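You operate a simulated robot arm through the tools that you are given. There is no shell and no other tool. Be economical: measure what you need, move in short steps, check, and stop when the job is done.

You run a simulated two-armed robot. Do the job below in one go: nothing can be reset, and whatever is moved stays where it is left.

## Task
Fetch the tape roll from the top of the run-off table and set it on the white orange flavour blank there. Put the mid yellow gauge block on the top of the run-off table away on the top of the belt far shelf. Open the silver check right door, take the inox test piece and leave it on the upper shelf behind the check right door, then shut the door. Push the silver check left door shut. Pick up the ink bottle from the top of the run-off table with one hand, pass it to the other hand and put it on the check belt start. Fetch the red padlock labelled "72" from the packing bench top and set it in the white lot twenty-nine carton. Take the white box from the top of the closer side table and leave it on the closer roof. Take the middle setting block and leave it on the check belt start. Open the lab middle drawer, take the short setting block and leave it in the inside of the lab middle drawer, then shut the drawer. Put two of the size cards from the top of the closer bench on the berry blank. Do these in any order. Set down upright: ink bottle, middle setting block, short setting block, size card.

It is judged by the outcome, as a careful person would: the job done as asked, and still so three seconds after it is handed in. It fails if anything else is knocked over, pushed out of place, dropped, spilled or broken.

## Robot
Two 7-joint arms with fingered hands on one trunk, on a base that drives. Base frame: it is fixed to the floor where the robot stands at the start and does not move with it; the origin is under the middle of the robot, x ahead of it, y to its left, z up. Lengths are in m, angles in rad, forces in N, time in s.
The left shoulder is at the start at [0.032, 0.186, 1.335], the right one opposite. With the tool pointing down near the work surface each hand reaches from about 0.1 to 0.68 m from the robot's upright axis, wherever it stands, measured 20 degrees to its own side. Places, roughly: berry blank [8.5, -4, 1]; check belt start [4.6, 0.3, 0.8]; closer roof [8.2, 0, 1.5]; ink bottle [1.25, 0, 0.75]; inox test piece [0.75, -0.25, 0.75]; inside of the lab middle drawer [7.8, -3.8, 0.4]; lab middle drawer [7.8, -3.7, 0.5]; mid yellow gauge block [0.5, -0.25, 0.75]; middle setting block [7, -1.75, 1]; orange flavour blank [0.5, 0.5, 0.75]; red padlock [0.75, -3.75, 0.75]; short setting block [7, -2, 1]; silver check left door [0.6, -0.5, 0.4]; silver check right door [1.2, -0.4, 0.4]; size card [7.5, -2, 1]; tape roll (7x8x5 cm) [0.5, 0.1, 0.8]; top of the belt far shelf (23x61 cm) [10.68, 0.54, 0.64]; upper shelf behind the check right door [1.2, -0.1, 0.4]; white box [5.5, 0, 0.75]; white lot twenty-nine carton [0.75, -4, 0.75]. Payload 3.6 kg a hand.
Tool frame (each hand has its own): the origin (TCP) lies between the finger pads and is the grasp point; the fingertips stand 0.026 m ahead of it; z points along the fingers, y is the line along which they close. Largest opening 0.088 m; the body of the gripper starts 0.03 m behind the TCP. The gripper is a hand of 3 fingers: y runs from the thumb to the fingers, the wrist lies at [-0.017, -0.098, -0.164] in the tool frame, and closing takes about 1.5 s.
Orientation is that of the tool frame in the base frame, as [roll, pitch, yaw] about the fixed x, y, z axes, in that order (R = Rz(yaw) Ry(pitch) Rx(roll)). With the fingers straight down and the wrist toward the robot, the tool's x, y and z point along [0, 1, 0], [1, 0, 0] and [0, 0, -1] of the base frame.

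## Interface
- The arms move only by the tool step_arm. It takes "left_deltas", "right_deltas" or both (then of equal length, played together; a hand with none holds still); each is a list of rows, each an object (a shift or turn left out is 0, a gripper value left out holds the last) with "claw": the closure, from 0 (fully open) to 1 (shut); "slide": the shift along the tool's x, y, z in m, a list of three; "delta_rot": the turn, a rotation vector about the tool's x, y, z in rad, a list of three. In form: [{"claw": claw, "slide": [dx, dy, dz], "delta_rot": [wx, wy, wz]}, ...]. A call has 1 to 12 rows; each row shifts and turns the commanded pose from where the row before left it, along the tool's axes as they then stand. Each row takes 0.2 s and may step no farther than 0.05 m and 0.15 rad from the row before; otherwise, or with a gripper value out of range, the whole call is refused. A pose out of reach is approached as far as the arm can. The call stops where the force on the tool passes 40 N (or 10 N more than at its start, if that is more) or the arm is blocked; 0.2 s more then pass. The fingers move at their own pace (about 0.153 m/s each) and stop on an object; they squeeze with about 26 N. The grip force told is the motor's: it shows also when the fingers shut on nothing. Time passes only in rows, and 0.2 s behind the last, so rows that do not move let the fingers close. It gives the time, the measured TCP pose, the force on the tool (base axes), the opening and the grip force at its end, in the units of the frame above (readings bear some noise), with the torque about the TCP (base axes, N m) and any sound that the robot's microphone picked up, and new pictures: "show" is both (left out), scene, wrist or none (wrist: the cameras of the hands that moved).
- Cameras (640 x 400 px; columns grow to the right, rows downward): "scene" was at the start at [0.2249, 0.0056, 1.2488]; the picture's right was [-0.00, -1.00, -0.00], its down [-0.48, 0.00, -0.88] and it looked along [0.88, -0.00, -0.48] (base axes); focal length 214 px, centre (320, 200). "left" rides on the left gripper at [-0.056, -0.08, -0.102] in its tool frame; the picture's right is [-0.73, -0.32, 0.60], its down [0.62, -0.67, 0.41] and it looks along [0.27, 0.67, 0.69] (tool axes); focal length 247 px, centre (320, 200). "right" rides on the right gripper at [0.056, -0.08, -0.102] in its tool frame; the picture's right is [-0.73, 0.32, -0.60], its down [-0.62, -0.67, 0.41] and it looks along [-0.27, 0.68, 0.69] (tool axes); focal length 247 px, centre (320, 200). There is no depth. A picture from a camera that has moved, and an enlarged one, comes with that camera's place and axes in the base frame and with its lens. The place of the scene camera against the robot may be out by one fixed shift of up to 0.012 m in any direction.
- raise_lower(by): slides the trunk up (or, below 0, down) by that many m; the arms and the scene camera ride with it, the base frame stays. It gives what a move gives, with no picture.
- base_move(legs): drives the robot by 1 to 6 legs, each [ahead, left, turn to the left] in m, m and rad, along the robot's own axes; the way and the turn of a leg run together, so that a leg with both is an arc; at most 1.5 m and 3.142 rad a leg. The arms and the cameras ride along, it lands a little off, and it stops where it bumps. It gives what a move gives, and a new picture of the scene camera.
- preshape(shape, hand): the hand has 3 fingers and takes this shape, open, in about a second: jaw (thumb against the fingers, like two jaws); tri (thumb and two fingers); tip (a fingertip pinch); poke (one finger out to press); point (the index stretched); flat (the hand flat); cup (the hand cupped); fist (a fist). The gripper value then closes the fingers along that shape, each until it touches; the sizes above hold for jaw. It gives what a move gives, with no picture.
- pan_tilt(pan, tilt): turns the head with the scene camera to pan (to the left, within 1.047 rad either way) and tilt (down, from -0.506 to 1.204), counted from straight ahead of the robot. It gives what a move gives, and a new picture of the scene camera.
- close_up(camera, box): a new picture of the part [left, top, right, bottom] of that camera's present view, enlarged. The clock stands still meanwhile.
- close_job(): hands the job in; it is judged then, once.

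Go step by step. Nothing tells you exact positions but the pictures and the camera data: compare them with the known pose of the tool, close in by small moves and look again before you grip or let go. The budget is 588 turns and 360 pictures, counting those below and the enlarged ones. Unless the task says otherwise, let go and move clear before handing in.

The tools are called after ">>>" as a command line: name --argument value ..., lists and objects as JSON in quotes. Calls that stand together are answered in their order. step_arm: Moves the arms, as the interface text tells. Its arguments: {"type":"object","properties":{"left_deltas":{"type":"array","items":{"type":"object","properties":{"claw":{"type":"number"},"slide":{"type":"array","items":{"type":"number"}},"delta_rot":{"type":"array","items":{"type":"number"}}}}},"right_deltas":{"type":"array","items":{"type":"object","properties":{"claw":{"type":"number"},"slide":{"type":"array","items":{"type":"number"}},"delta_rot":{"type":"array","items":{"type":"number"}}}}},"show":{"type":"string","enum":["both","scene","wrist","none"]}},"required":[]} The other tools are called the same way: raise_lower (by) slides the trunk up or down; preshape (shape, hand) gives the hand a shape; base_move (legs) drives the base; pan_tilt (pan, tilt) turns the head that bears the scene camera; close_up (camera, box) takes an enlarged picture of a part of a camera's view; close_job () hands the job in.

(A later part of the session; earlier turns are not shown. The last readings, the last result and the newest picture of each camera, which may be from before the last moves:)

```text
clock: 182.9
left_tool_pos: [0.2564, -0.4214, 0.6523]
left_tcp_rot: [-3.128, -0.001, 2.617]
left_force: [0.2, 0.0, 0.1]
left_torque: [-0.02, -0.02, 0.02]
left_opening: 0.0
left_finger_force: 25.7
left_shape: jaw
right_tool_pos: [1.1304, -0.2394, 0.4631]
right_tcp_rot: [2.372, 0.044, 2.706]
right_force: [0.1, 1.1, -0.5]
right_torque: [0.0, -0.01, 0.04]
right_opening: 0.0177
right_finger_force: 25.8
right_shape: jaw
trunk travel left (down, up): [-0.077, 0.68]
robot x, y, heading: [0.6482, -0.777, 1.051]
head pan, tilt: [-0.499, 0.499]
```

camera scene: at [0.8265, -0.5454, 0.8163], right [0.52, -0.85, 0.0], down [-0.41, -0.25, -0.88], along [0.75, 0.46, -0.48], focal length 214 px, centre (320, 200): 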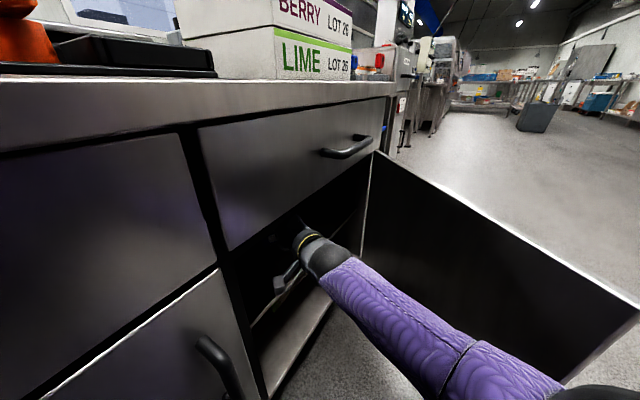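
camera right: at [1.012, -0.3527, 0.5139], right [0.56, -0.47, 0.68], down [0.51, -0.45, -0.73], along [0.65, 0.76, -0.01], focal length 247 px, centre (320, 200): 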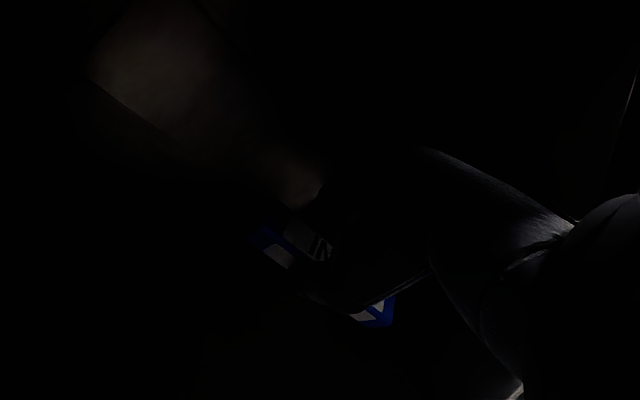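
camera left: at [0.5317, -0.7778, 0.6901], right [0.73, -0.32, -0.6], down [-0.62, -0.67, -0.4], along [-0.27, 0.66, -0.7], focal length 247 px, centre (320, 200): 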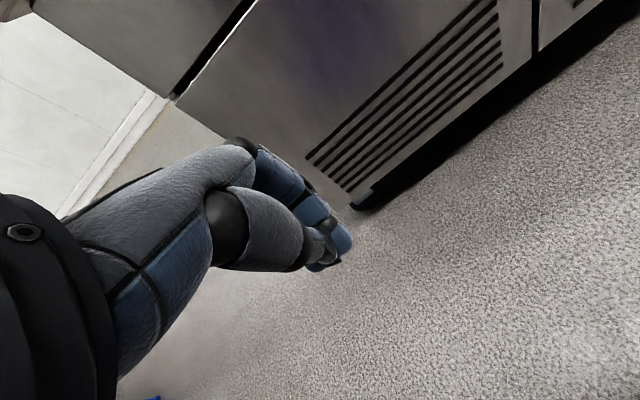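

>>> step_arm --right_deltas '[{"slide": [0, -0.004, 0.004]}, {"slide": [0, -0.003, 0.003]}, {}]' --show "none"

>>> step_arm --right_deltas '[{"slide": [0, -0.003, 0.003]}, {"slide": [0, -0.003, 0.003]}, {}]' --show "none"

```text
clock: 183.7
left_tool_pos: [0.2564, -0.4216, 0.6516]
left_tcp_rot: [-3.128, 0.0, 2.616]
left_force: [0.8, -0.4, -0.4]
left_torque: [0.04, 0.0, -0.04]
left_opening: 0.0
left_finger_force: 25.9
left_shape: jaw
right_tool_pos: [1.1316, -0.2396, 0.4522]
right_tcp_rot: [2.375, 0.042, 2.708]
right_force: [0.2, -0.7, 0.1]
right_torque: [-0.01, -0.01, 0.0]
right_opening: 0.0175
right_finger_force: 25.6
right_shape: jaw
trunk travel left (down, up): [-0.077, 0.68]
robot x, y, heading: [0.6514, -0.7743, 1.047]
head pan, tilt: [-0.499, 0.499]
```

```text
clock: 184.5
left_tool_pos: [0.2564, -0.422, 0.6515]
left_tcp_rot: [-3.127, 0.0, 2.615]
left_force: [0.8, 0.3, 0.2]
left_torque: [-0.01, 0.02, 0.02]
left_opening: 0.0001
left_finger_force: 26.2
left_shape: jaw
right_tool_pos: [1.1321, -0.2401, 0.4444]
right_tcp_rot: [2.373, 0.044, 2.706]
right_force: [-0.7, -0.2, -1.6]
right_torque: [0.01, 0.02, -0.02]
right_opening: 0.0174
right_finger_force: 26.6
right_shape: jaw
trunk travel left (down, up): [-0.077, 0.68]
robot x, y, heading: [0.6508, -0.7711, 1.05]
head pan, tilt: [-0.499, 0.499]
```

>>> step_arm --right_deltas '[{"slide": [0, -0.003, 0.003]}, {"slide": [0, -0.003, 0.003]}, {}]' --show "none"

>>> step_arm --right_deltas '[{"slide": [0, -0.003, 0.003]}, {"slide": [0, -0.003, 0.003]}, {}]' --show "none"

```text
clock: 185.3
left_tool_pos: [0.254, -0.4215, 0.6513]
left_tcp_rot: [-3.126, -0.001, 2.616]
left_force: [-0.7, -0.1, -0.2]
left_torque: [-0.04, -0.01, 0.04]
left_opening: 0.0
left_finger_force: 26.4
left_shape: jaw
right_tool_pos: [1.1307, -0.2403, 0.4362]
right_tcp_rot: [2.373, 0.045, 2.707]
right_force: [0.4, 0.2, -1.0]
right_torque: [-0.03, -0.01, -0.01]
right_opening: 0.0174
right_finger_force: 25.3
right_shape: jaw
trunk travel left (down, up): [-0.077, 0.68]
robot x, y, heading: [0.6466, -0.7724, 1.051]
head pan, tilt: [-0.499, 0.499]
```

```text
clock: 186.1
left_tool_pos: [0.2562, -0.4217, 0.6515]
left_tcp_rot: [-3.129, 0.001, 2.617]
left_force: [0.2, 0.1, 1.2]
left_torque: [-0.02, 0.02, 0.02]
left_opening: 0.0
left_finger_force: 25.6
left_shape: jaw
right_tool_pos: [1.1324, -0.2395, 0.4318]
right_tcp_rot: [2.363, 0.044, 2.705]
right_force: [-1.7, -1.6, 16.6]
right_torque: [0.17, -0.05, 0.0]
right_opening: 0.0197
right_finger_force: 25.7
right_shape: jaw
trunk travel left (down, up): [-0.077, 0.68]
robot x, y, heading: [0.6515, -0.7731, 1.049]
head pan, tilt: [-0.499, 0.499]
```

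Contact with the shelf (16 N). Lift a touch, tilt the hand more downward so the bar lies flatter, then touch down again.

>>> step_arm --right_deltas '[{"slide": [0, 0.008, -0.008]}, {"delta_rot": [0.15, 0, 0]}, {"delta_rot": [0.15, 0, 0]}, {"delta_rot": [0.15, 0, 0]}, {}]' --show "scene"

```text
clock: 187.3
left_tool_pos: [0.2563, -0.4212, 0.6519]
left_tcp_rot: [-3.125, 0.001, 2.615]
left_force: [-0.5, 0.0, 0.5]
left_torque: [0.02, -0.02, 0.0]
left_opening: 0.0001
left_finger_force: 26.3
left_shape: jaw
right_tool_pos: [1.1315, -0.2394, 0.438]
right_tcp_rot: [2.826, 0.042, 2.707]
right_force: [-0.4, -0.8, -1.3]
right_torque: [0.06, 0.02, -0.06]
right_opening: 0.019
right_finger_force: 25.9
right_shape: jaw
trunk travel left (down, up): [-0.077, 0.68]
robot x, y, heading: [0.6513, -0.7729, 1.046]
head pan, tilt: [-0.499, 0.499]
camera scene: at [0.8265, -0.5454, 0.8163], right [0.52, -0.85, 0.0], down [-0.41, -0.25, -0.88], along [0.75, 0.46, -0.48], focal length 214 px, centre (320, 200)
```

scene: 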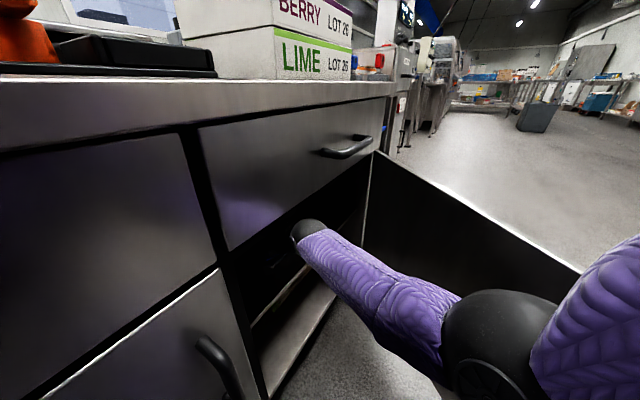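

>>> step_arm --right_deltas '[{"slide": [0, -0.001, 0.004]}, {"slide": [0, -0.001, 0.003]}, {}]' --show "none"

>>> step_arm --right_deltas '[{"slide": [0, -0.001, 0.003]}, {}]' --show "none"

```text
clock: 188.1
left_tool_pos: [0.2564, -0.4225, 0.6517]
left_tcp_rot: [-3.127, -0.002, 2.617]
left_force: [0.4, -0.8, 0.0]
left_torque: [0.04, -0.02, 0.01]
left_opening: 0.0
left_finger_force: 25.8
left_shape: jaw
right_tool_pos: [1.1324, -0.2396, 0.4352]
right_tcp_rot: [2.816, 0.045, 2.705]
right_force: [-2.0, -1.0, 13.6]
right_torque: [-0.02, 0.04, -0.01]
right_opening: 0.0193
right_finger_force: 25.5
right_shape: jaw
trunk travel left (down, up): [-0.077, 0.68]
robot x, y, heading: [0.6538, -0.7749, 1.05]
head pan, tilt: [-0.499, 0.499]
```

```text
clock: 188.7
left_tool_pos: [0.2562, -0.4215, 0.6507]
left_tcp_rot: [-3.13, 0.0, 2.616]
left_force: [0.7, -1.1, 0.0]
left_torque: [0.0, 0.02, 0.02]
left_opening: 0.0001
left_finger_force: 26.3
left_shape: jaw
right_tool_pos: [1.1325, -0.2397, 0.4317]
right_tcp_rot: [2.816, 0.044, 2.708]
right_force: [-2.2, 0.8, 21.6]
right_torque: [-0.01, 0.06, 0.02]
right_opening: 0.021
right_finger_force: 26.2
right_shape: jaw
trunk travel left (down, up): [-0.077, 0.68]
robot x, y, heading: [0.652, -0.7763, 1.043]
head pan, tilt: [-0.499, 0.499]
```

Firm contact. Release and withdraw up along the fingers, then back.

>>> step_arm --right_deltas '[{"claw": 0.7, "slide": [0, 0, -0.002]}, {"claw": 0.4}, {"claw": 0.3}, {}, {}, {"slide": [0, 0, -0.015]}, {"slide": [0, 0, -0.025]}, {"slide": [0, 0, -0.025]}]' --show "wrist"

```text
clock: 190.5
left_tool_pos: [0.2574, -0.4198, 0.6515]
left_tcp_rot: [-3.125, 0.001, 2.616]
left_force: [-0.5, -0.8, -0.3]
left_torque: [0.02, 0.02, -0.02]
left_opening: 0.0
left_finger_force: 25.7
left_shape: jaw
right_tool_pos: [1.12, -0.2615, 0.483]
right_tcp_rot: [2.838, 0.045, 2.707]
right_force: [0.7, 0.1, 0.9]
right_torque: [0.0, -0.01, -0.03]
right_opening: 0.0614
right_finger_force: 0.0
right_shape: jaw
trunk travel left (down, up): [-0.077, 0.68]
robot x, y, heading: [0.6516, -0.7714, 1.051]
head pan, tilt: [-0.499, 0.499]
camera right: at [1.0194, -0.3325, 0.5545], right [0.69, -0.18, 0.7], down [0.37, -0.74, -0.56], along [0.62, 0.65, -0.44], focal length 247 px, centre (320, 200)
```

right: 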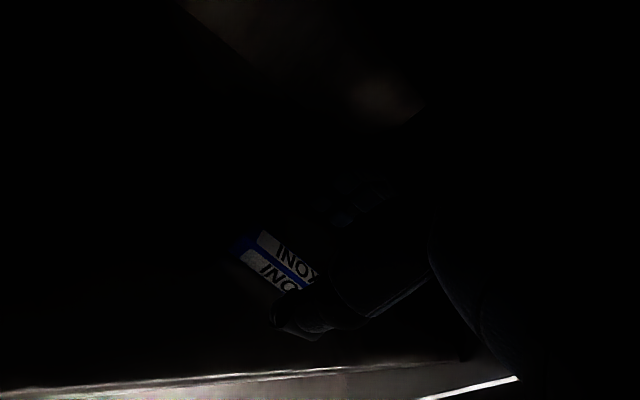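

INOX rests on the shelf. Tilt forward again while rising slightly and back out.

>>> step_arm --right_deltas '[{"slide": [0, 0.002, -0.01], "delta_rot": [-0.15, 0, 0]}, {"slide": [0, 0.004, -0.01], "delta_rot": [-0.15, 0, 0]}, {"slide": [0, 0.006, -0.008], "delta_rot": [-0.15, 0, 0]}, {"slide": [0, -0.005, -0.02]}, {"slide": [0, -0.015, -0.02]}, {"slide": [0, -0.02, -0.02]}]' --show "wrist"

>>> base_move --legs '[[-0.2, -0.05, 0]]'

```text
clock: 191.9
left_tool_pos: [0.2562, -0.4221, 0.6514]
left_tcp_rot: [-3.126, 0.0, 2.617]
left_force: [-0.3, 1.0, -1.1]
left_torque: [0.0, 0.03, 0.01]
left_opening: 0.0
left_finger_force: 26.3
left_shape: jaw
right_tool_pos: [1.0885, -0.3238, 0.5388]
right_tcp_rot: [2.373, 0.044, 2.706]
right_force: [0.0, -0.2, -0.1]
right_torque: [-0.01, 0.0, -0.05]
right_opening: 0.0616
right_finger_force: 0.2
right_shape: jaw
trunk travel left (down, up): [-0.077, 0.68]
robot x, y, heading: [0.654, -0.7727, 1.05]
head pan, tilt: [-0.499, 0.499]
camera right: at [0.9823, -0.4148, 0.5532], right [0.56, -0.47, 0.68], down [0.51, -0.45, -0.73], along [0.65, 0.76, -0.01], focal length 247 px, centre (320, 200)
```

right: 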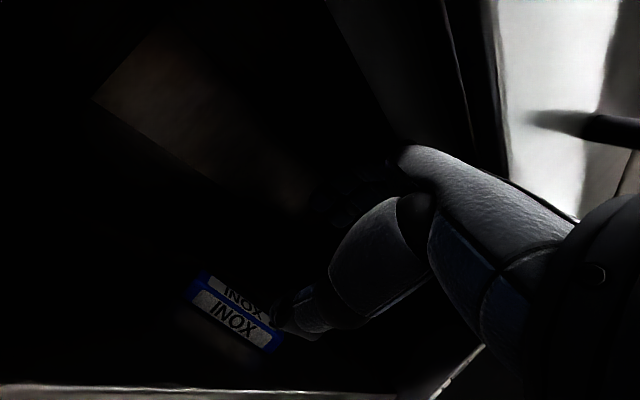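

```text
clock: 193.5
left_tool_pos: [0.1995, -0.6203, 0.6531]
left_tcp_rot: [-3.126, 0.001, 2.614]
left_force: [-1.1, 1.0, 0.5]
left_torque: [0.03, 0.01, 0.02]
left_opening: 0.0
left_finger_force: 26.3
left_shape: jaw
right_tool_pos: [1.0326, -0.5221, 0.5379]
right_tcp_rot: [2.373, 0.045, 2.706]
right_force: [-1.0, 0.5, 1.0]
right_torque: [-0.01, -0.02, -0.02]
right_opening: 0.0615
right_finger_force: 0.0
right_shape: jaw
trunk travel left (down, up): [-0.077, 0.68]
robot x, y, heading: [0.5972, -0.9743, 1.049]
head pan, tilt: [-0.499, 0.499]
camera scene: at [0.7701, -0.7443, 0.8163], right [0.52, -0.85, 0.0], down [-0.41, -0.25, -0.88], along [0.75, 0.46, -0.48], focal length 214 px, centre (320, 200)
```

scene: 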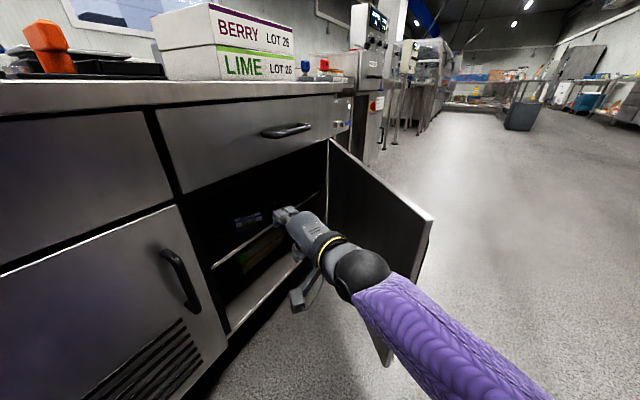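

INOX is visible on the upper shelf. Now back out and go round to the door's outer side to shut it.

>>> base_move --legs '[[-0.55, 0, 0], [0, 0, 0.52]]'

>>> step_arm --right_deltas '[{"claw": 1, "delta_rot": [0.15, 0, 0]}, {"delta_rot": [0.15, 0, 0]}, {"delta_rot": [0.15, 0, 0]}, {"delta_rot": [0.15, 0, 0]}, {"delta_rot": [0.15, 0, 0]}, {"slide": [-0.04, 0, 0]}, {"slide": [-0.04, 0, 0]}]' --left_deltas '[{"slide": [-0.04, 0.02, 0]}, {"slide": [-0.04, 0.02, 0]}, {"slide": [-0.04, 0.02, 0]}, {"slide": [-0.04, 0.02, 0]}, {"slide": [-0.04, 0.02, 0]}, {"slide": [-0.04, 0.02, 0]}, {"slide": [-0.03, 0.02, 0]}]' --show "scene"

```text
clock: 198.1
left_tool_pos: [-0.1947, -1.3382, 0.6514]
left_tcp_rot: [-3.128, -0.002, -3.141]
left_force: [-0.1, 0.2, 0.6]
left_torque: [-0.01, 0.0, 0.02]
left_opening: 0.0
left_finger_force: 26.1
left_shape: jaw
right_tool_pos: [0.4778, -0.8358, 0.5384]
right_tcp_rot: [2.372, 0.044, -3.051]
right_force: [0.3, -0.3, 0.2]
right_torque: [-0.01, -0.02, -0.01]
right_opening: 0.0613
right_finger_force: 0.2
right_shape: jaw
trunk travel left (down, up): [-0.077, 0.68]
robot x, y, heading: [0.3271, -1.4473, 1.576]
head pan, tilt: [-0.499, 0.499]
camera scene: at [0.3636, -1.1573, 0.8164], right [0.88, -0.48, 0.0], down [-0.23, -0.42, -0.88], along [0.42, 0.77, -0.48], focal length 214 px, centre (320, 200)
```

scene: 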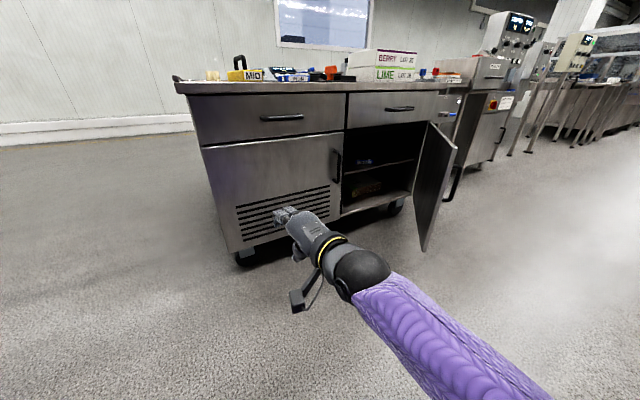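

```text
clock: 199.8
left_tool_pos: [-0.0328, -1.2488, 0.5565]
left_tcp_rot: [-3.092, -0.063, 2.974]
left_force: [0.0, 0.3, -0.3]
left_torque: [-0.01, -0.02, 0.04]
left_opening: 0.0001
left_finger_force: 25.8
left_shape: jaw
left hand out of reach, approached as far as the arm can: row 3, 4, 5, 6, 7
right_tool_pos: [0.5555, -0.8281, 0.5421]
right_tcp_rot: [3.124, 0.046, -3.054]
right_force: [0.8, 0.5, 0.5]
right_torque: [0.0, -0.04, 0.03]
right_opening: 0.0002
right_finger_force: 25.4
right_shape: jaw
trunk travel left (down, up): [-0.077, 0.68]
robot x, y, heading: [0.323, -1.444, 1.573]
head pan, tilt: [-0.499, 0.499]
stopped in row 7 (left hand): the arm was blocked; the commanded pose is now the measured one
camera scene: at [0.3633, -1.1574, 0.8164], right [0.88, -0.48, 0.0], down [-0.23, -0.42, -0.88], along [0.42, 0.77, -0.48], focal length 214 px, centre (320, 200)
```

scene: 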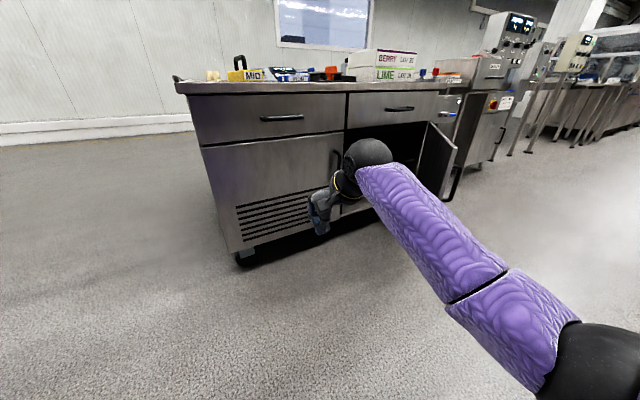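

Position the right fist in front of the door's outer face: back a little, then drive right.

>>> base_move --legs '[[-0.15, 0, 0], [0, -0.73, 0]]'

>>> base_move --legs '[[0.18, 0, 0]]'

```text
clock: 204.7
left_tool_pos: [0.6938, -1.3952, 0.5561]
left_tcp_rot: [-3.092, -0.062, 2.978]
left_force: [-1.0, 1.2, 0.2]
left_torque: [0.02, -0.01, 0.0]
left_opening: 0.0
left_finger_force: 25.9
left_shape: jaw
right_tool_pos: [1.2817, -0.9728, 0.541]
right_tcp_rot: [3.124, 0.046, -3.05]
right_force: [-0.4, -0.5, 0.4]
right_torque: [-0.01, -0.02, -0.01]
right_opening: 0.0002
right_finger_force: 26.2
right_shape: jaw
trunk travel left (down, up): [-0.077, 0.68]
robot x, y, heading: [1.0557, -1.5903, 1.572]
head pan, tilt: [-0.499, 0.499]
camera scene: at [1.0907, -1.3026, 0.8164], right [0.88, -0.47, 0.0], down [-0.23, -0.42, -0.88], along [0.42, 0.77, -0.48], focal length 214 px, centre (320, 200)
```

scene: 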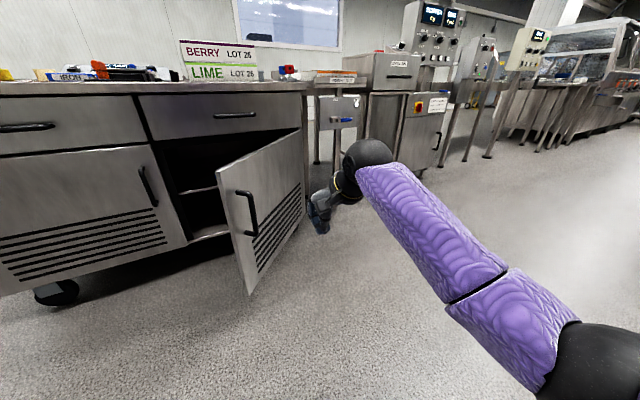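

```text
clock: 206.2
left_tool_pos: [0.6933, -1.2154, 0.5556]
left_tcp_rot: [-3.093, -0.062, 2.974]
left_force: [-0.4, -0.7, 0.6]
left_torque: [-0.01, -0.01, 0.03]
left_opening: 0.0001
left_finger_force: 26.0
left_shape: jaw
right_tool_pos: [1.2822, -0.7952, 0.5427]
right_tcp_rot: [3.125, 0.045, -3.052]
right_force: [-1.2, -0.3, -0.1]
right_torque: [-0.04, -0.01, 0.0]
right_opening: 0.0001
right_finger_force: 26.5
right_shape: jaw
trunk travel left (down, up): [-0.077, 0.68]
robot x, y, heading: [1.0516, -1.4097, 1.576]
head pan, tilt: [-0.499, 0.499]
camera scene: at [1.0903, -1.1238, 0.8164], right [0.88, -0.47, 0.0], down [-0.23, -0.42, -0.88], along [0.42, 0.77, -0.48], focal length 214 px, centre (320, 200)
```

scene: 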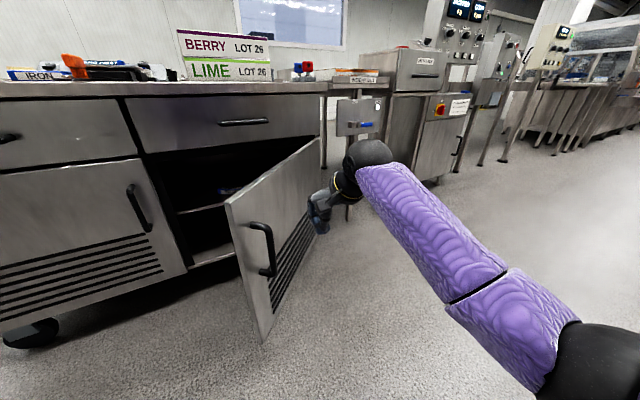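

>>> base_move --legs '[[0.12, 0.05, 0], [0.1, 0, 0]]'

>>> base_move --legs '[[0.1, 0, 0]]'

```text
clock: 208.2
left_tool_pos: [0.6434, -0.9939, 0.555]
left_tcp_rot: [-3.093, -0.062, 2.973]
left_force: [-0.4, 0.1, -0.6]
left_torque: [-0.01, 0.01, 0.03]
left_opening: 0.0
left_finger_force: 26.6
left_shape: jaw
right_tool_pos: [1.2325, -0.5758, 0.541]
right_tcp_rot: [3.123, 0.045, -3.054]
right_force: [-0.8, -0.5, -0.1]
right_torque: [-0.01, 0.01, -0.05]
right_opening: 0.0001
right_finger_force: 26.1
right_shape: jaw
trunk travel left (down, up): [-0.077, 0.68]
robot x, y, heading: [1.0003, -1.1934, 1.571]
head pan, tilt: [-0.499, 0.499]
camera scene: at [1.0398, -0.904, 0.8164], right [0.88, -0.48, 0.0], down [-0.23, -0.42, -0.88], along [0.42, 0.77, -0.48], focal length 214 px, centre (320, 200)
```

scene: 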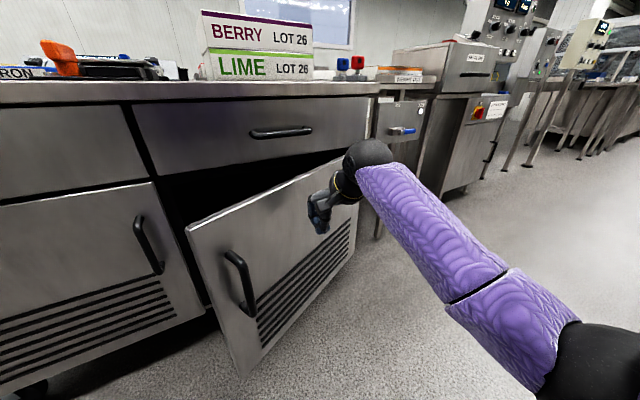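

```text
clock: 209.4
left_tool_pos: [0.6428, -0.8952, 0.5573]
left_tcp_rot: [-3.091, -0.065, 2.971]
left_force: [0.0, -0.3, -0.9]
left_torque: [0.0, 0.01, 0.02]
left_opening: 0.0
left_finger_force: 26.2
left_shape: jaw
right_tool_pos: [1.232, -0.4751, 0.5415]
right_tcp_rot: [3.125, 0.047, -3.051]
right_force: [0.4, 0.8, 0.3]
right_torque: [0.04, 0.0, -0.03]
right_opening: 0.0
right_finger_force: 25.9
right_shape: jaw
trunk travel left (down, up): [-0.077, 0.68]
robot x, y, heading: [1.0002, -1.0933, 1.575]
head pan, tilt: [-0.499, 0.499]
camera scene: at [1.0395, -0.8026, 0.8164], right [0.88, -0.48, 0.0], down [-0.23, -0.42, -0.88], along [0.42, 0.77, -0.48], focal length 214 px, centre (320, 200)
```

scene: 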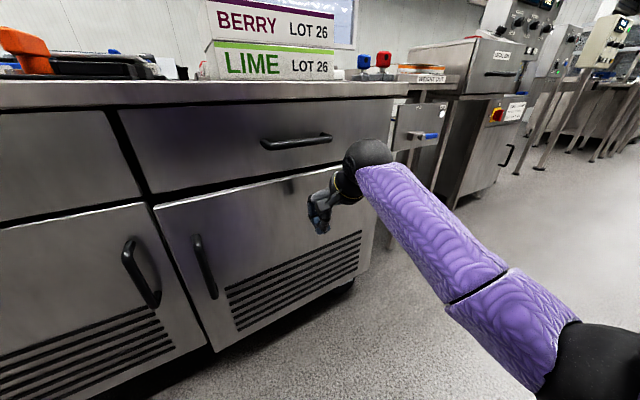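

Nearly shut; finish with a slow arm push until firm.

>>> step_arm --right_deltas '[{"slide": [0.02, 0.01, 0]}, {"slide": [0.02, 0.01, 0]}, {"slide": [0, 0.015, 0]}, {"slide": [0, 0.015, 0]}, {"slide": [0, 0.012, 0]}, {"slide": [0, 0.01, 0]}, {"slide": [0, 0.008, 0]}, {"slide": [0, 0.006, 0]}, {"slide": [0, 0.006, 0]}, {"slide": [0, 0.006, 0]}]' --show "scene"

```text
clock: 211.4
left_tool_pos: [0.6418, -0.8934, 0.5557]
left_tcp_rot: [-3.092, -0.064, 2.971]
left_force: [0.2, -0.2, -1.4]
left_torque: [-0.02, 0.01, -0.01]
left_opening: 0.0002
left_finger_force: 25.9
left_shape: jaw
right_tool_pos: [1.184, -0.3931, 0.5376]
right_tcp_rot: [3.14, 0.045, -3.052]
right_force: [-0.3, -14.6, 2.6]
right_torque: [0.8, -0.03, -0.06]
right_opening: 0.0
right_finger_force: 26.2
right_shape: jaw
trunk travel left (down, up): [-0.077, 0.68]
robot x, y, heading: [1.0008, -1.0882, 1.572]
head pan, tilt: [-0.499, 0.499]
stopped in row 10 (right hand): the force on the tool passed its limit at 51 N (the readings are from after the stop); the commanded pose is now the measured one
camera scene: at [1.0398, -0.8042, 0.8168], right [0.88, -0.48, 0.0], down [-0.23, -0.42, -0.88], along [0.42, 0.77, -0.48], focal length 214 px, centre (320, 200)
```

scene: 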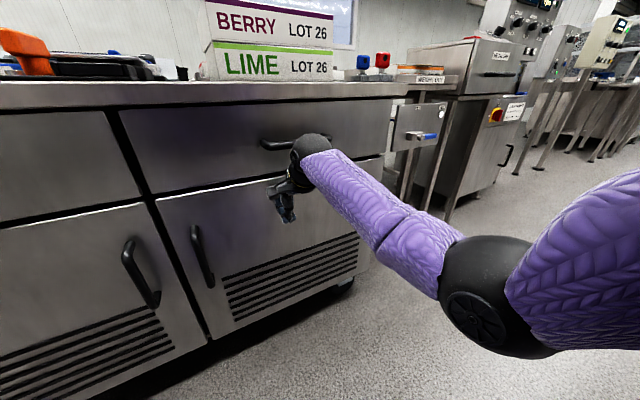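

Both doors are shut and the INOX is inside. Now back off, raise the trunk and survey the table for the ink bottle.

>>> step_arm --right_deltas '[{"slide": [0, -0.04, 0]}, {"slide": [0, -0.05, 0]}, {"slide": [0, -0.05, 0]}, {"slide": [0, -0.05, 0]}]' --show "none"

>>> raise_lower --by 0.4

>>> raise_lower --by 0.2

>>> pan_tilt --pan 0 --tilt 0.7

```text
clock: 212.4
left_tool_pos: [0.6425, -0.8931, 0.5557]
left_tcp_rot: [-3.09, -0.064, 2.97]
left_force: [-0.2, 0.5, 0.4]
left_torque: [-0.01, 0.0, -0.01]
left_opening: 0.0
left_finger_force: 26.5
left_shape: jaw
right_tool_pos: [1.2001, -0.5784, 0.5368]
right_tcp_rot: [3.135, 0.046, -3.053]
right_force: [-0.6, 0.3, 0.2]
right_torque: [-0.02, -0.01, 0.03]
right_opening: 0.0001
right_finger_force: 26.3
right_shape: jaw
trunk travel left (down, up): [-0.077, 0.68]
robot x, y, heading: [0.9989, -1.0942, 1.574]
head pan, tilt: [-0.499, 0.499]
```

```text
clock: 216.2
left_tool_pos: [0.642, -0.8942, 0.9556]
left_tcp_rot: [-3.092, -0.063, 2.972]
left_force: [-0.3, -0.7, 0.5]
left_torque: [0.01, -0.01, -0.02]
left_opening: 0.0
left_finger_force: 26.3
left_shape: jaw
right_tool_pos: [1.2003, -0.5806, 0.9375]
right_tcp_rot: [3.136, 0.045, -3.054]
right_force: [0.1, 0.0, -0.5]
right_torque: [0.0, -0.01, -0.02]
right_opening: 0.0001
right_finger_force: 26.4
right_shape: jaw
trunk travel left (down, up): [-0.477, 0.28]
robot x, y, heading: [0.9962, -1.0914, 1.576]
head pan, tilt: [-0.499, 0.499]
```

```text
clock: 218.4
left_tool_pos: [0.6417, -0.8945, 1.1571]
left_tcp_rot: [-3.092, -0.063, 2.971]
left_force: [-0.2, -0.7, 0.2]
left_torque: [-0.04, 0.03, -0.03]
left_opening: 0.0001
left_finger_force: 26.3
left_shape: jaw
right_tool_pos: [1.2002, -0.5808, 1.1371]
right_tcp_rot: [3.14, 0.046, -3.053]
right_force: [1.0, 0.3, 0.3]
right_torque: [-0.04, 0.01, -0.01]
right_opening: 0.0
right_finger_force: 26.0
right_shape: jaw
trunk travel left (down, up): [-0.677, 0.08]
robot x, y, heading: [1.001, -1.0927, 1.576]
head pan, tilt: [-0.499, 0.499]
```

```text
clock: 219.3
left_tool_pos: [0.6419, -0.894, 1.1558]
left_tcp_rot: [-3.093, -0.063, 2.97]
left_force: [0.8, -0.8, 0.2]
left_torque: [0.03, -0.01, 0.0]
left_opening: 0.0002
left_finger_force: 26.8
left_shape: jaw
right_tool_pos: [1.2017, -0.5805, 1.1373]
right_tcp_rot: [3.136, 0.045, -3.051]
right_force: [-0.1, -0.4, 0.1]
right_torque: [0.01, -0.03, 0.01]
right_opening: 0.0
right_finger_force: 25.5
right_shape: jaw
trunk travel left (down, up): [-0.677, 0.08]
robot x, y, heading: [1.0004, -1.0893, 1.574]
head pan, tilt: [0.0, 0.7]
camera scene: at [0.9964, -0.8691, 1.4351], right [1.0, 0.0, 0.0], down [0.0, -0.64, -0.77], along [0.0, 0.77, -0.64], focal length 214 px, centre (320, 200)
```

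scene: 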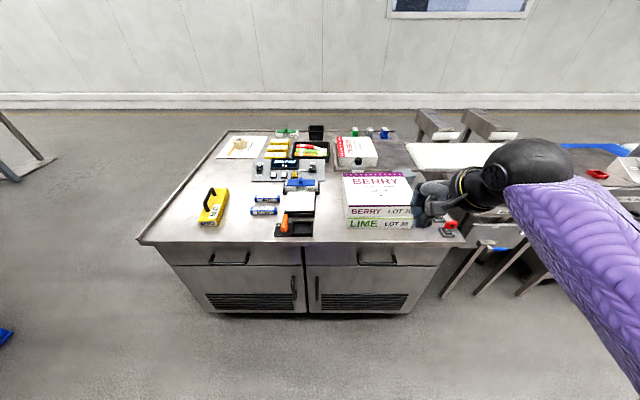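

>>> close_up --camera "scene" --box '[310, 110, 470, 250]'

```text
2.86 times, centred on (390, 180) of scene
camera zoom: at [0.9964, -0.8691, 1.4351], right [1.0, 0.0, 0.0], down [0.0, -0.64, -0.77], along [0.0, 0.77, -0.64], focal length 613 px, centre (120, 257)
```

zoom: 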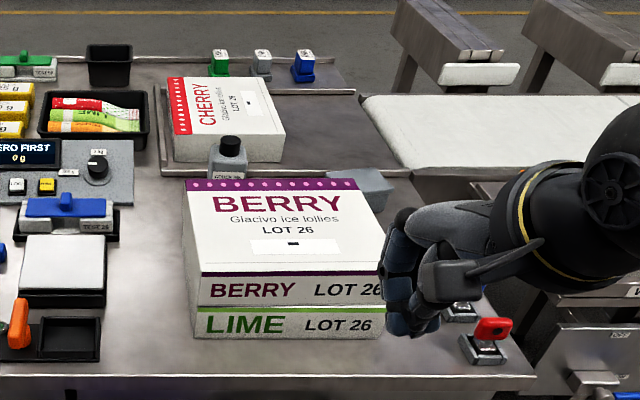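

Bottle stands at about [1.175, 0.02], cap top near z 0.947, behind the BERRY cartons (top ~0.93). I lower the trunk for longer horizontal reach and lift the right hand.

>>> raise_lower --by -0.4

>>> step_arm --right_deltas '[{"claw": 0, "slide": [0.005, -0.02, -0.04]}, {"slide": [0.005, 0, -0.045]}, {"slide": [0, 0, -0.045], "delta_rot": [0, -0.045, -0.09]}, {"slide": [0, 0, -0.045]}, {"slide": [0, 0, -0.045]}, {"slide": [0, 0, -0.045]}, {"slide": [0, 0, -0.045]}]' --show "scene"

```text
clock: 223.2
left_tool_pos: [0.6418, -0.8934, 0.7564]
left_tcp_rot: [-3.092, -0.063, 2.973]
left_force: [0.2, 0.4, 0.5]
left_torque: [0.02, -0.04, 0.0]
left_opening: 0.0
left_finger_force: 26.1
left_shape: jaw
right_tool_pos: [1.2006, -0.58, 0.7369]
right_tcp_rot: [3.138, 0.044, -3.053]
right_force: [-0.7, -0.7, 0.7]
right_torque: [-0.01, -0.02, -0.02]
right_opening: 0.0
right_finger_force: 25.7
right_shape: jaw
trunk travel left (down, up): [-0.277, 0.48]
robot x, y, heading: [1.0001, -1.0866, 1.575]
head pan, tilt: [0.0, 0.7]
```

```text
clock: 224.8
left_tool_pos: [0.6422, -0.8929, 0.755]
left_tcp_rot: [-3.093, -0.064, 2.972]
left_force: [0.7, -1.1, 0.6]
left_torque: [0.05, 0.0, -0.01]
left_opening: 0.0001
left_finger_force: 26.3
left_shape: jaw
right_tool_pos: [1.1745, -0.6066, 1.0472]
right_tcp_rot: [-3.137, 0.092, -2.964]
right_force: [0.2, 0.2, -0.6]
right_torque: [0.02, 0.0, -0.01]
right_opening: 0.0877
right_finger_force: 0.1
right_shape: jaw
trunk travel left (down, up): [-0.277, 0.48]
robot x, y, heading: [1.0014, -1.0887, 1.569]
head pan, tilt: [0.0, 0.7]
camera scene: at [0.9965, -0.8387, 1.0178], right [1.0, 0.0, 0.0], down [0.0, -0.64, -0.77], along [0.0, 0.77, -0.64], focal length 214 px, centre (320, 200)
```

scene: 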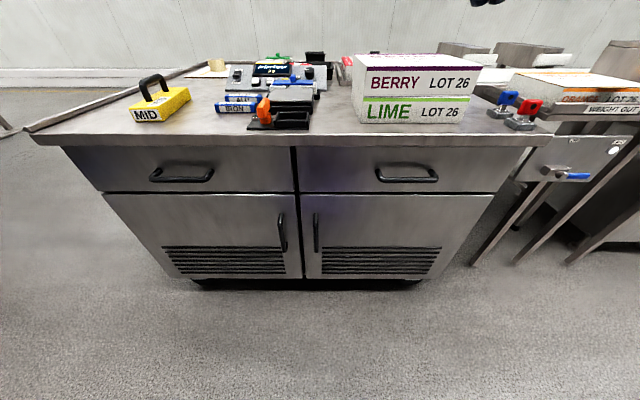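

Square the hand, drive to the table edge, and reach over the carton at safe height.

>>> step_arm --right_deltas '[{"delta_rot": [0, 0.06, 0.1]}, {"delta_rot": [0, 0.03, 0.08]}, {"slide": [0, 0.03, -0.02]}]' --show "none"

>>> base_move --legs '[[0.3, 0, 0]]'

>>> pan_tilt --pan -0.2 --tilt 0.3

```text
clock: 225.6
left_tool_pos: [0.6424, -0.8937, 0.7556]
left_tcp_rot: [-3.091, -0.062, 2.972]
left_force: [-0.1, -0.4, 0.0]
left_torque: [-0.01, 0.0, -0.02]
left_opening: 0.0
left_finger_force: 25.9
left_shape: jaw
right_tool_pos: [1.1712, -0.5752, 1.0659]
right_tcp_rot: [3.136, 0.0, 3.141]
right_force: [-0.1, -0.1, 0.6]
right_torque: [0.02, -0.01, -0.04]
right_opening: 0.0878
right_finger_force: 0.0
right_shape: jaw
trunk travel left (down, up): [-0.277, 0.48]
robot x, y, heading: [0.9992, -1.0926, 1.579]
head pan, tilt: [0.0, 0.7]
```

```text
clock: 227.6
left_tool_pos: [0.643, -0.591, 0.7563]
left_tcp_rot: [-3.091, -0.063, 2.971]
left_force: [0.7, -1.2, -1.0]
left_torque: [0.01, 0.0, -0.02]
left_opening: 0.0
left_finger_force: 25.7
left_shape: jaw
right_tool_pos: [1.1706, -0.2723, 1.0655]
right_tcp_rot: [3.137, -0.001, 3.139]
right_force: [0.0, -0.1, 0.4]
right_torque: [-0.01, 0.01, 0.01]
right_opening: 0.0878
right_finger_force: 0.1
right_shape: jaw
trunk travel left (down, up): [-0.277, 0.48]
robot x, y, heading: [0.9982, -0.7849, 1.572]
head pan, tilt: [0.0, 0.7]
camera scene: at [0.9958, -0.5356, 1.0175], right [1.0, 0.0, 0.0], down [0.0, -0.64, -0.76], along [0.0, 0.76, -0.64], focal length 214 px, centre (320, 200)
```

scene: 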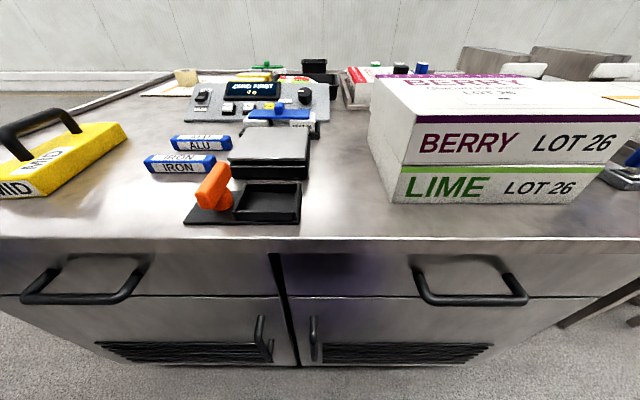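

```text
clock: 228.5
left_tool_pos: [0.6417, -0.5921, 0.7559]
left_tcp_rot: [-3.09, -0.066, 2.972]
left_force: [-0.2, -0.4, -0.4]
left_torque: [0.02, 0.01, -0.01]
left_opening: 0.0
left_finger_force: 25.8
left_shape: jaw
right_tool_pos: [1.1718, -0.272, 1.0667]
right_tcp_rot: [3.135, 0.001, 3.14]
right_force: [0.2, -0.2, -0.6]
right_torque: [-0.03, -0.06, 0.0]
right_opening: 0.0878
right_finger_force: 0.1
right_shape: jaw
trunk travel left (down, up): [-0.277, 0.48]
robot x, y, heading: [1.0025, -0.7922, 1.568]
head pan, tilt: [-0.201, 0.3]
camera scene: at [1.0143, -0.5297, 1.0538], right [0.98, -0.2, 0.0], down [-0.06, -0.29, -0.95], along [0.19, 0.94, -0.3], focal length 214 px, centre (320, 200)
```

scene: 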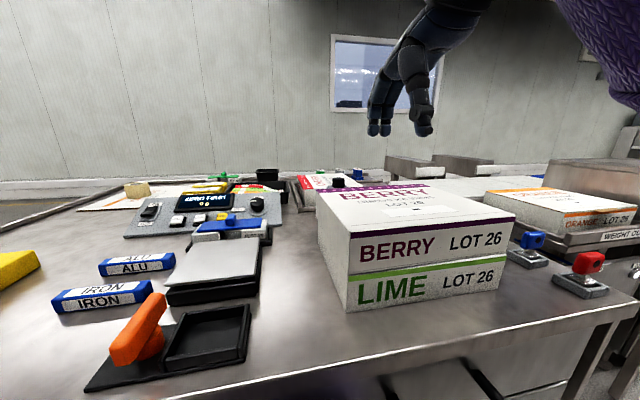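

The cap peeks over the box. Move a little closer and reach over.

>>> base_move --legs '[[0.05, 0, 0]]'

>>> step_arm --right_deltas '[{"slide": [0, 0.045, 0]}, {"slide": [0, 0.045, 0]}, {"slide": [0, 0.045, 0]}, {"slide": [0, 0.035, 0]}]' --show "both"

```text
clock: 229.4
left_tool_pos: [0.6413, -0.5406, 0.7547]
left_tcp_rot: [-3.09, -0.063, 2.97]
left_force: [-0.3, -0.3, 0.0]
left_torque: [-0.02, 0.02, 0.0]
left_opening: 0.0001
left_finger_force: 25.9
left_shape: jaw
right_tool_pos: [1.1697, -0.222, 1.0647]
right_tcp_rot: [3.134, -0.001, 3.139]
right_force: [-0.4, 0.1, -0.7]
right_torque: [-0.01, 0.03, -0.01]
right_opening: 0.0878
right_finger_force: 0.0
right_shape: jaw
trunk travel left (down, up): [-0.277, 0.48]
robot x, y, heading: [1.0019, -0.7373, 1.569]
head pan, tilt: [-0.201, 0.3]
camera scene: at [1.0143, -0.478, 1.0535], right [0.98, -0.2, 0.0], down [-0.06, -0.29, -0.95], along [0.19, 0.94, -0.3], focal length 214 px, centre (320, 200)
```

scene: 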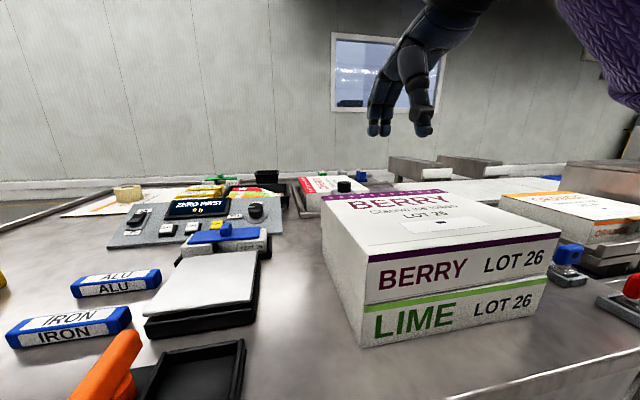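

```text
clock: 230.4
left_tool_pos: [0.6416, -0.5419, 0.7553]
left_tcp_rot: [-3.092, -0.063, 2.971]
left_force: [0.5, 1.1, 0.0]
left_torque: [0.01, 0.01, 0.01]
left_opening: 0.0
left_finger_force: 26.3
left_shape: jaw
right_tool_pos: [1.1707, -0.0519, 1.068]
right_tcp_rot: [3.134, 0.0, 3.14]
right_force: [0.0, 0.1, 0.0]
right_torque: [-0.01, 0.0, 0.0]
right_opening: 0.0878
right_finger_force: 0.1
right_shape: jaw
trunk travel left (down, up): [-0.277, 0.48]
robot x, y, heading: [0.9995, -0.7368, 1.571]
head pan, tilt: [-0.201, 0.3]
camera scene: at [1.0141, -0.479, 1.0538], right [0.98, -0.2, 0.0], down [-0.06, -0.29, -0.96], along [0.19, 0.94, -0.3], focal length 214 px, centre (320, 200)
camera right: at [1.1142, -0.1322, 1.1684], right [0.73, 0.31, 0.6], down [0.62, -0.66, -0.42], along [0.27, 0.68, -0.68], focal length 247 px, centre (320, 200)
```

scene: 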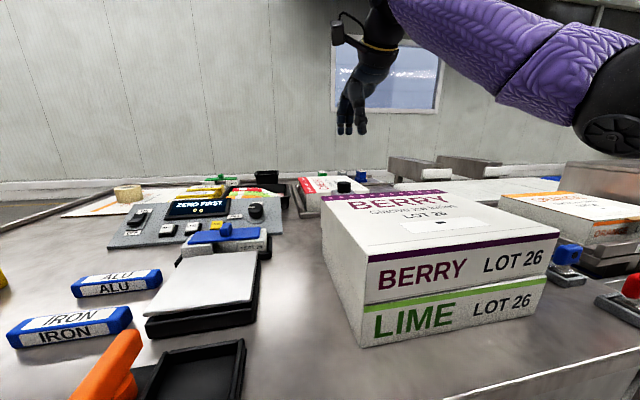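
right: 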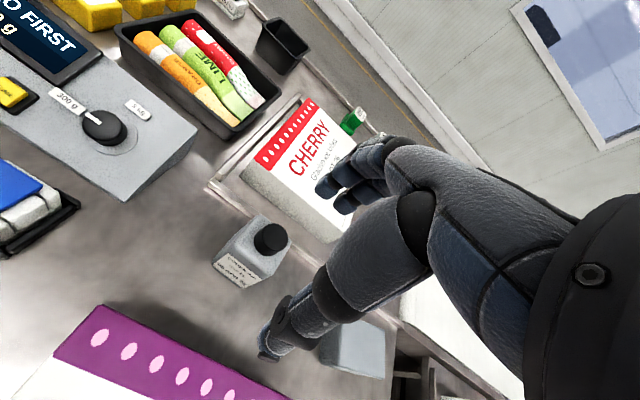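

Cap at about [1.174, 0.007], top ≈0.931. Go above it and descend partway.

>>> step_arm --right_deltas '[{"slide": [-0.003, 0.03, 0]}, {"slide": [0, 0.029, 0]}, {"slide": [0, 0, 0.045]}, {"slide": [0, 0, 0.035]}, {}]' --show "both"

```text
clock: 231.6
left_tool_pos: [0.6406, -0.5413, 0.7562]
left_tcp_rot: [-3.091, -0.063, 2.971]
left_force: [0.5, 0.9, 0.7]
left_torque: [-0.02, 0.0, 0.0]
left_opening: 0.0
left_finger_force: 25.7
left_shape: jaw
right_tool_pos: [1.1756, 0.0064, 0.9874]
right_tcp_rot: [3.134, -0.001, 3.141]
right_force: [0.8, 0.6, -1.1]
right_torque: [0.03, -0.02, 0.01]
right_opening: 0.0878
right_finger_force: 0.2
right_shape: jaw
trunk travel left (down, up): [-0.277, 0.48]
robot x, y, heading: [1.0013, -0.7376, 1.578]
head pan, tilt: [-0.201, 0.3]
camera scene: at [1.0143, -0.4792, 1.0539], right [0.98, -0.2, 0.0], down [-0.06, -0.29, -0.96], along [0.19, 0.94, -0.3], focal length 214 px, centre (320, 200)
camera right: at [1.1176, -0.0733, 1.0889], right [0.73, 0.31, 0.6], down [0.62, -0.66, -0.42], along [0.27, 0.68, -0.68], focal length 247 px, centre (320, 200)
```

scene: 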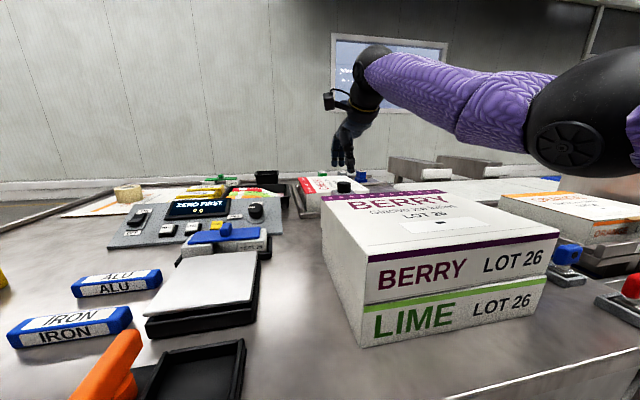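
right: 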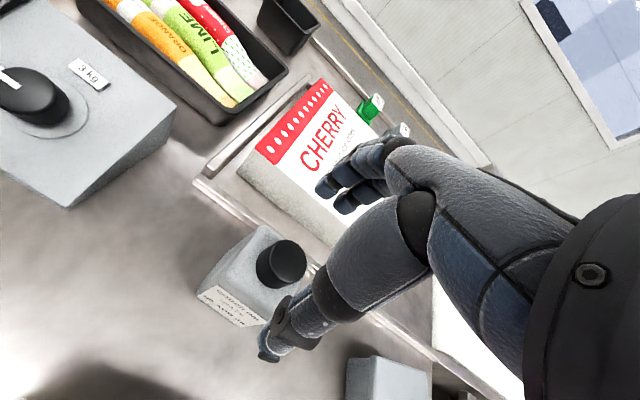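

Well centred. Descend to the cap and close.

>>> step_arm --right_deltas '[{"slide": [0, 0.004, 0.03]}, {"slide": [0, 0, 0.025]}, {"slide": [0, 0, 0.015]}, {}]' --show "both"

```text
clock: 232.6
left_tool_pos: [0.6409, -0.5409, 0.7565]
left_tcp_rot: [-3.092, -0.065, 2.971]
left_force: [-0.5, 0.7, -0.7]
left_torque: [0.01, -0.03, -0.02]
left_opening: 0.0
left_finger_force: 26.4
left_shape: jaw
right_tool_pos: [1.1739, 0.012, 0.9161]
right_tcp_rot: [3.136, 0.0, 3.141]
right_force: [-0.4, -0.2, 0.3]
right_torque: [-0.03, -0.01, 0.01]
right_opening: 0.0877
right_finger_force: 0.0
right_shape: jaw
trunk travel left (down, up): [-0.277, 0.48]
robot x, y, heading: [0.9991, -0.7407, 1.573]
head pan, tilt: [-0.201, 0.3]
camera scene: at [1.0142, -0.4792, 1.0539], right [0.98, -0.2, 0.0], down [-0.06, -0.29, -0.96], along [0.19, 0.94, -0.3], focal length 214 px, centre (320, 200)
camera right: at [1.1175, -0.068, 1.0184], right [0.73, 0.31, 0.6], down [0.62, -0.66, -0.42], along [0.27, 0.68, -0.68], focal length 247 px, centre (320, 200)
```

scene: 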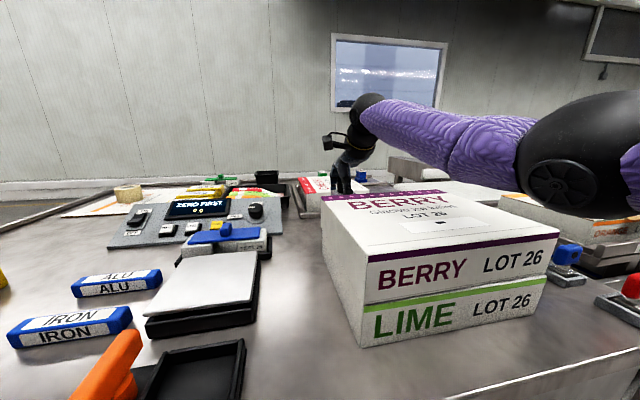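
right: 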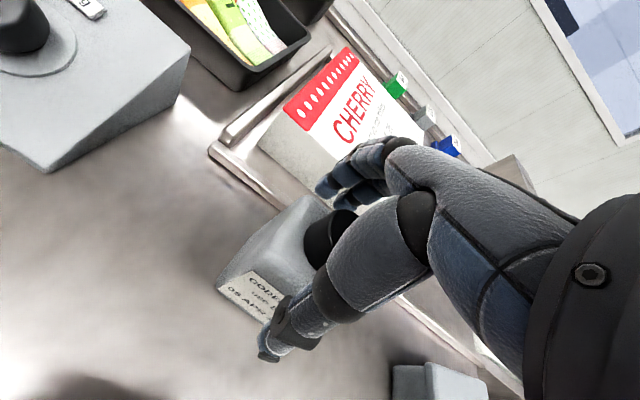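

>>> step_arm --right_deltas '[{"slide": [0, 0, 0.004]}, {"claw": 0.4}, {"claw": 0.7}, {"claw": 1}, {}, {}, {}]' --show "wrist"

```text
clock: 234.2
left_tool_pos: [0.6426, -0.5409, 0.7556]
left_tcp_rot: [-3.091, -0.064, 2.971]
left_force: [-0.3, -0.8, -0.3]
left_torque: [-0.05, 0.01, -0.01]
left_opening: 0.0
left_finger_force: 25.8
left_shape: jaw
right_tool_pos: [1.1744, 0.0131, 0.9128]
right_tcp_rot: [3.138, -0.002, 3.14]
right_force: [-1.4, 0.0, 0.0]
right_torque: [-0.03, 0.02, -0.02]
right_opening: 0.054
right_finger_force: 26.2
right_shape: jaw
trunk travel left (down, up): [-0.277, 0.48]
robot x, y, heading: [0.9988, -0.7395, 1.57]
head pan, tilt: [-0.201, 0.3]
camera right: at [1.1173, -0.0678, 1.0144], right [0.74, 0.31, 0.6], down [0.62, -0.66, -0.41], along [0.27, 0.68, -0.68], focal length 247 px, centre (320, 200)
```

right: 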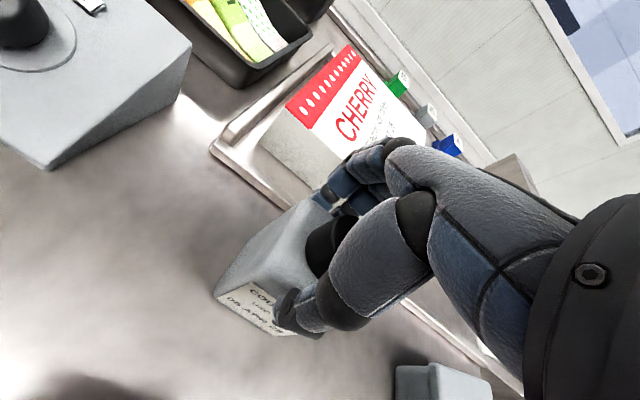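

Gripped around the body (0.054 m). Lift straight up.

>>> step_arm --right_deltas '[{"slide": [0, 0, -0.02]}, {"slide": [0, 0, -0.03]}, {"slide": [0, 0, -0.04]}, {"slide": [0, 0, -0.045]}, {"slide": [0, 0, -0.045]}]' --show "both"

```text
clock: 235.4
left_tool_pos: [0.6425, -0.5401, 0.757]
left_tcp_rot: [-3.093, -0.064, 2.972]
left_force: [0.3, 0.3, -1.4]
left_torque: [0.01, -0.03, -0.05]
left_opening: 0.0
left_finger_force: 26.3
left_shape: jaw
right_tool_pos: [1.1735, 0.0101, 1.0949]
right_tcp_rot: [3.136, 0.001, 3.14]
right_force: [0.0, 0.2, -2.3]
right_torque: [-0.01, 0.01, -0.02]
right_opening: 0.0538
right_finger_force: 26.3
right_shape: jaw
trunk travel left (down, up): [-0.277, 0.48]
robot x, y, heading: [0.9965, -0.7371, 1.573]
head pan, tilt: [-0.201, 0.3]
camera scene: at [1.0141, -0.4795, 1.054], right [0.98, -0.2, 0.0], down [-0.06, -0.29, -0.96], along [0.19, 0.94, -0.3], focal length 214 px, centre (320, 200)
camera right: at [1.1161, -0.0694, 1.1964], right [0.73, 0.32, 0.6], down [0.62, -0.66, -0.41], along [0.27, 0.68, -0.68], focal length 247 px, centre (320, 200)
```

scene: 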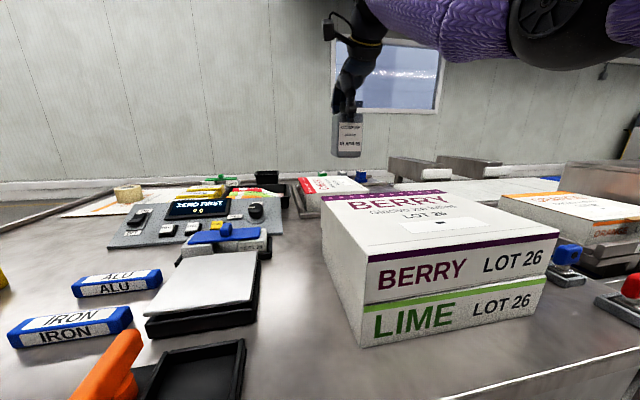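
right: 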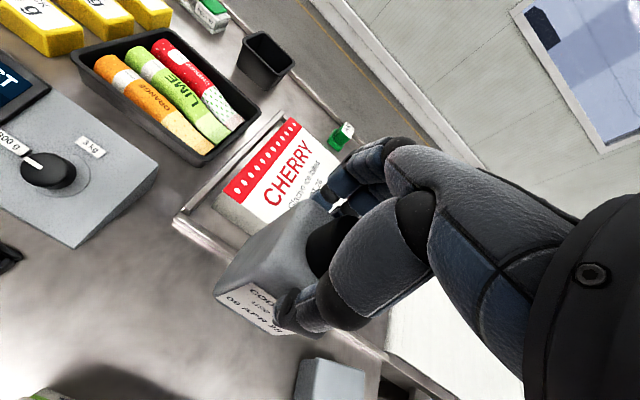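

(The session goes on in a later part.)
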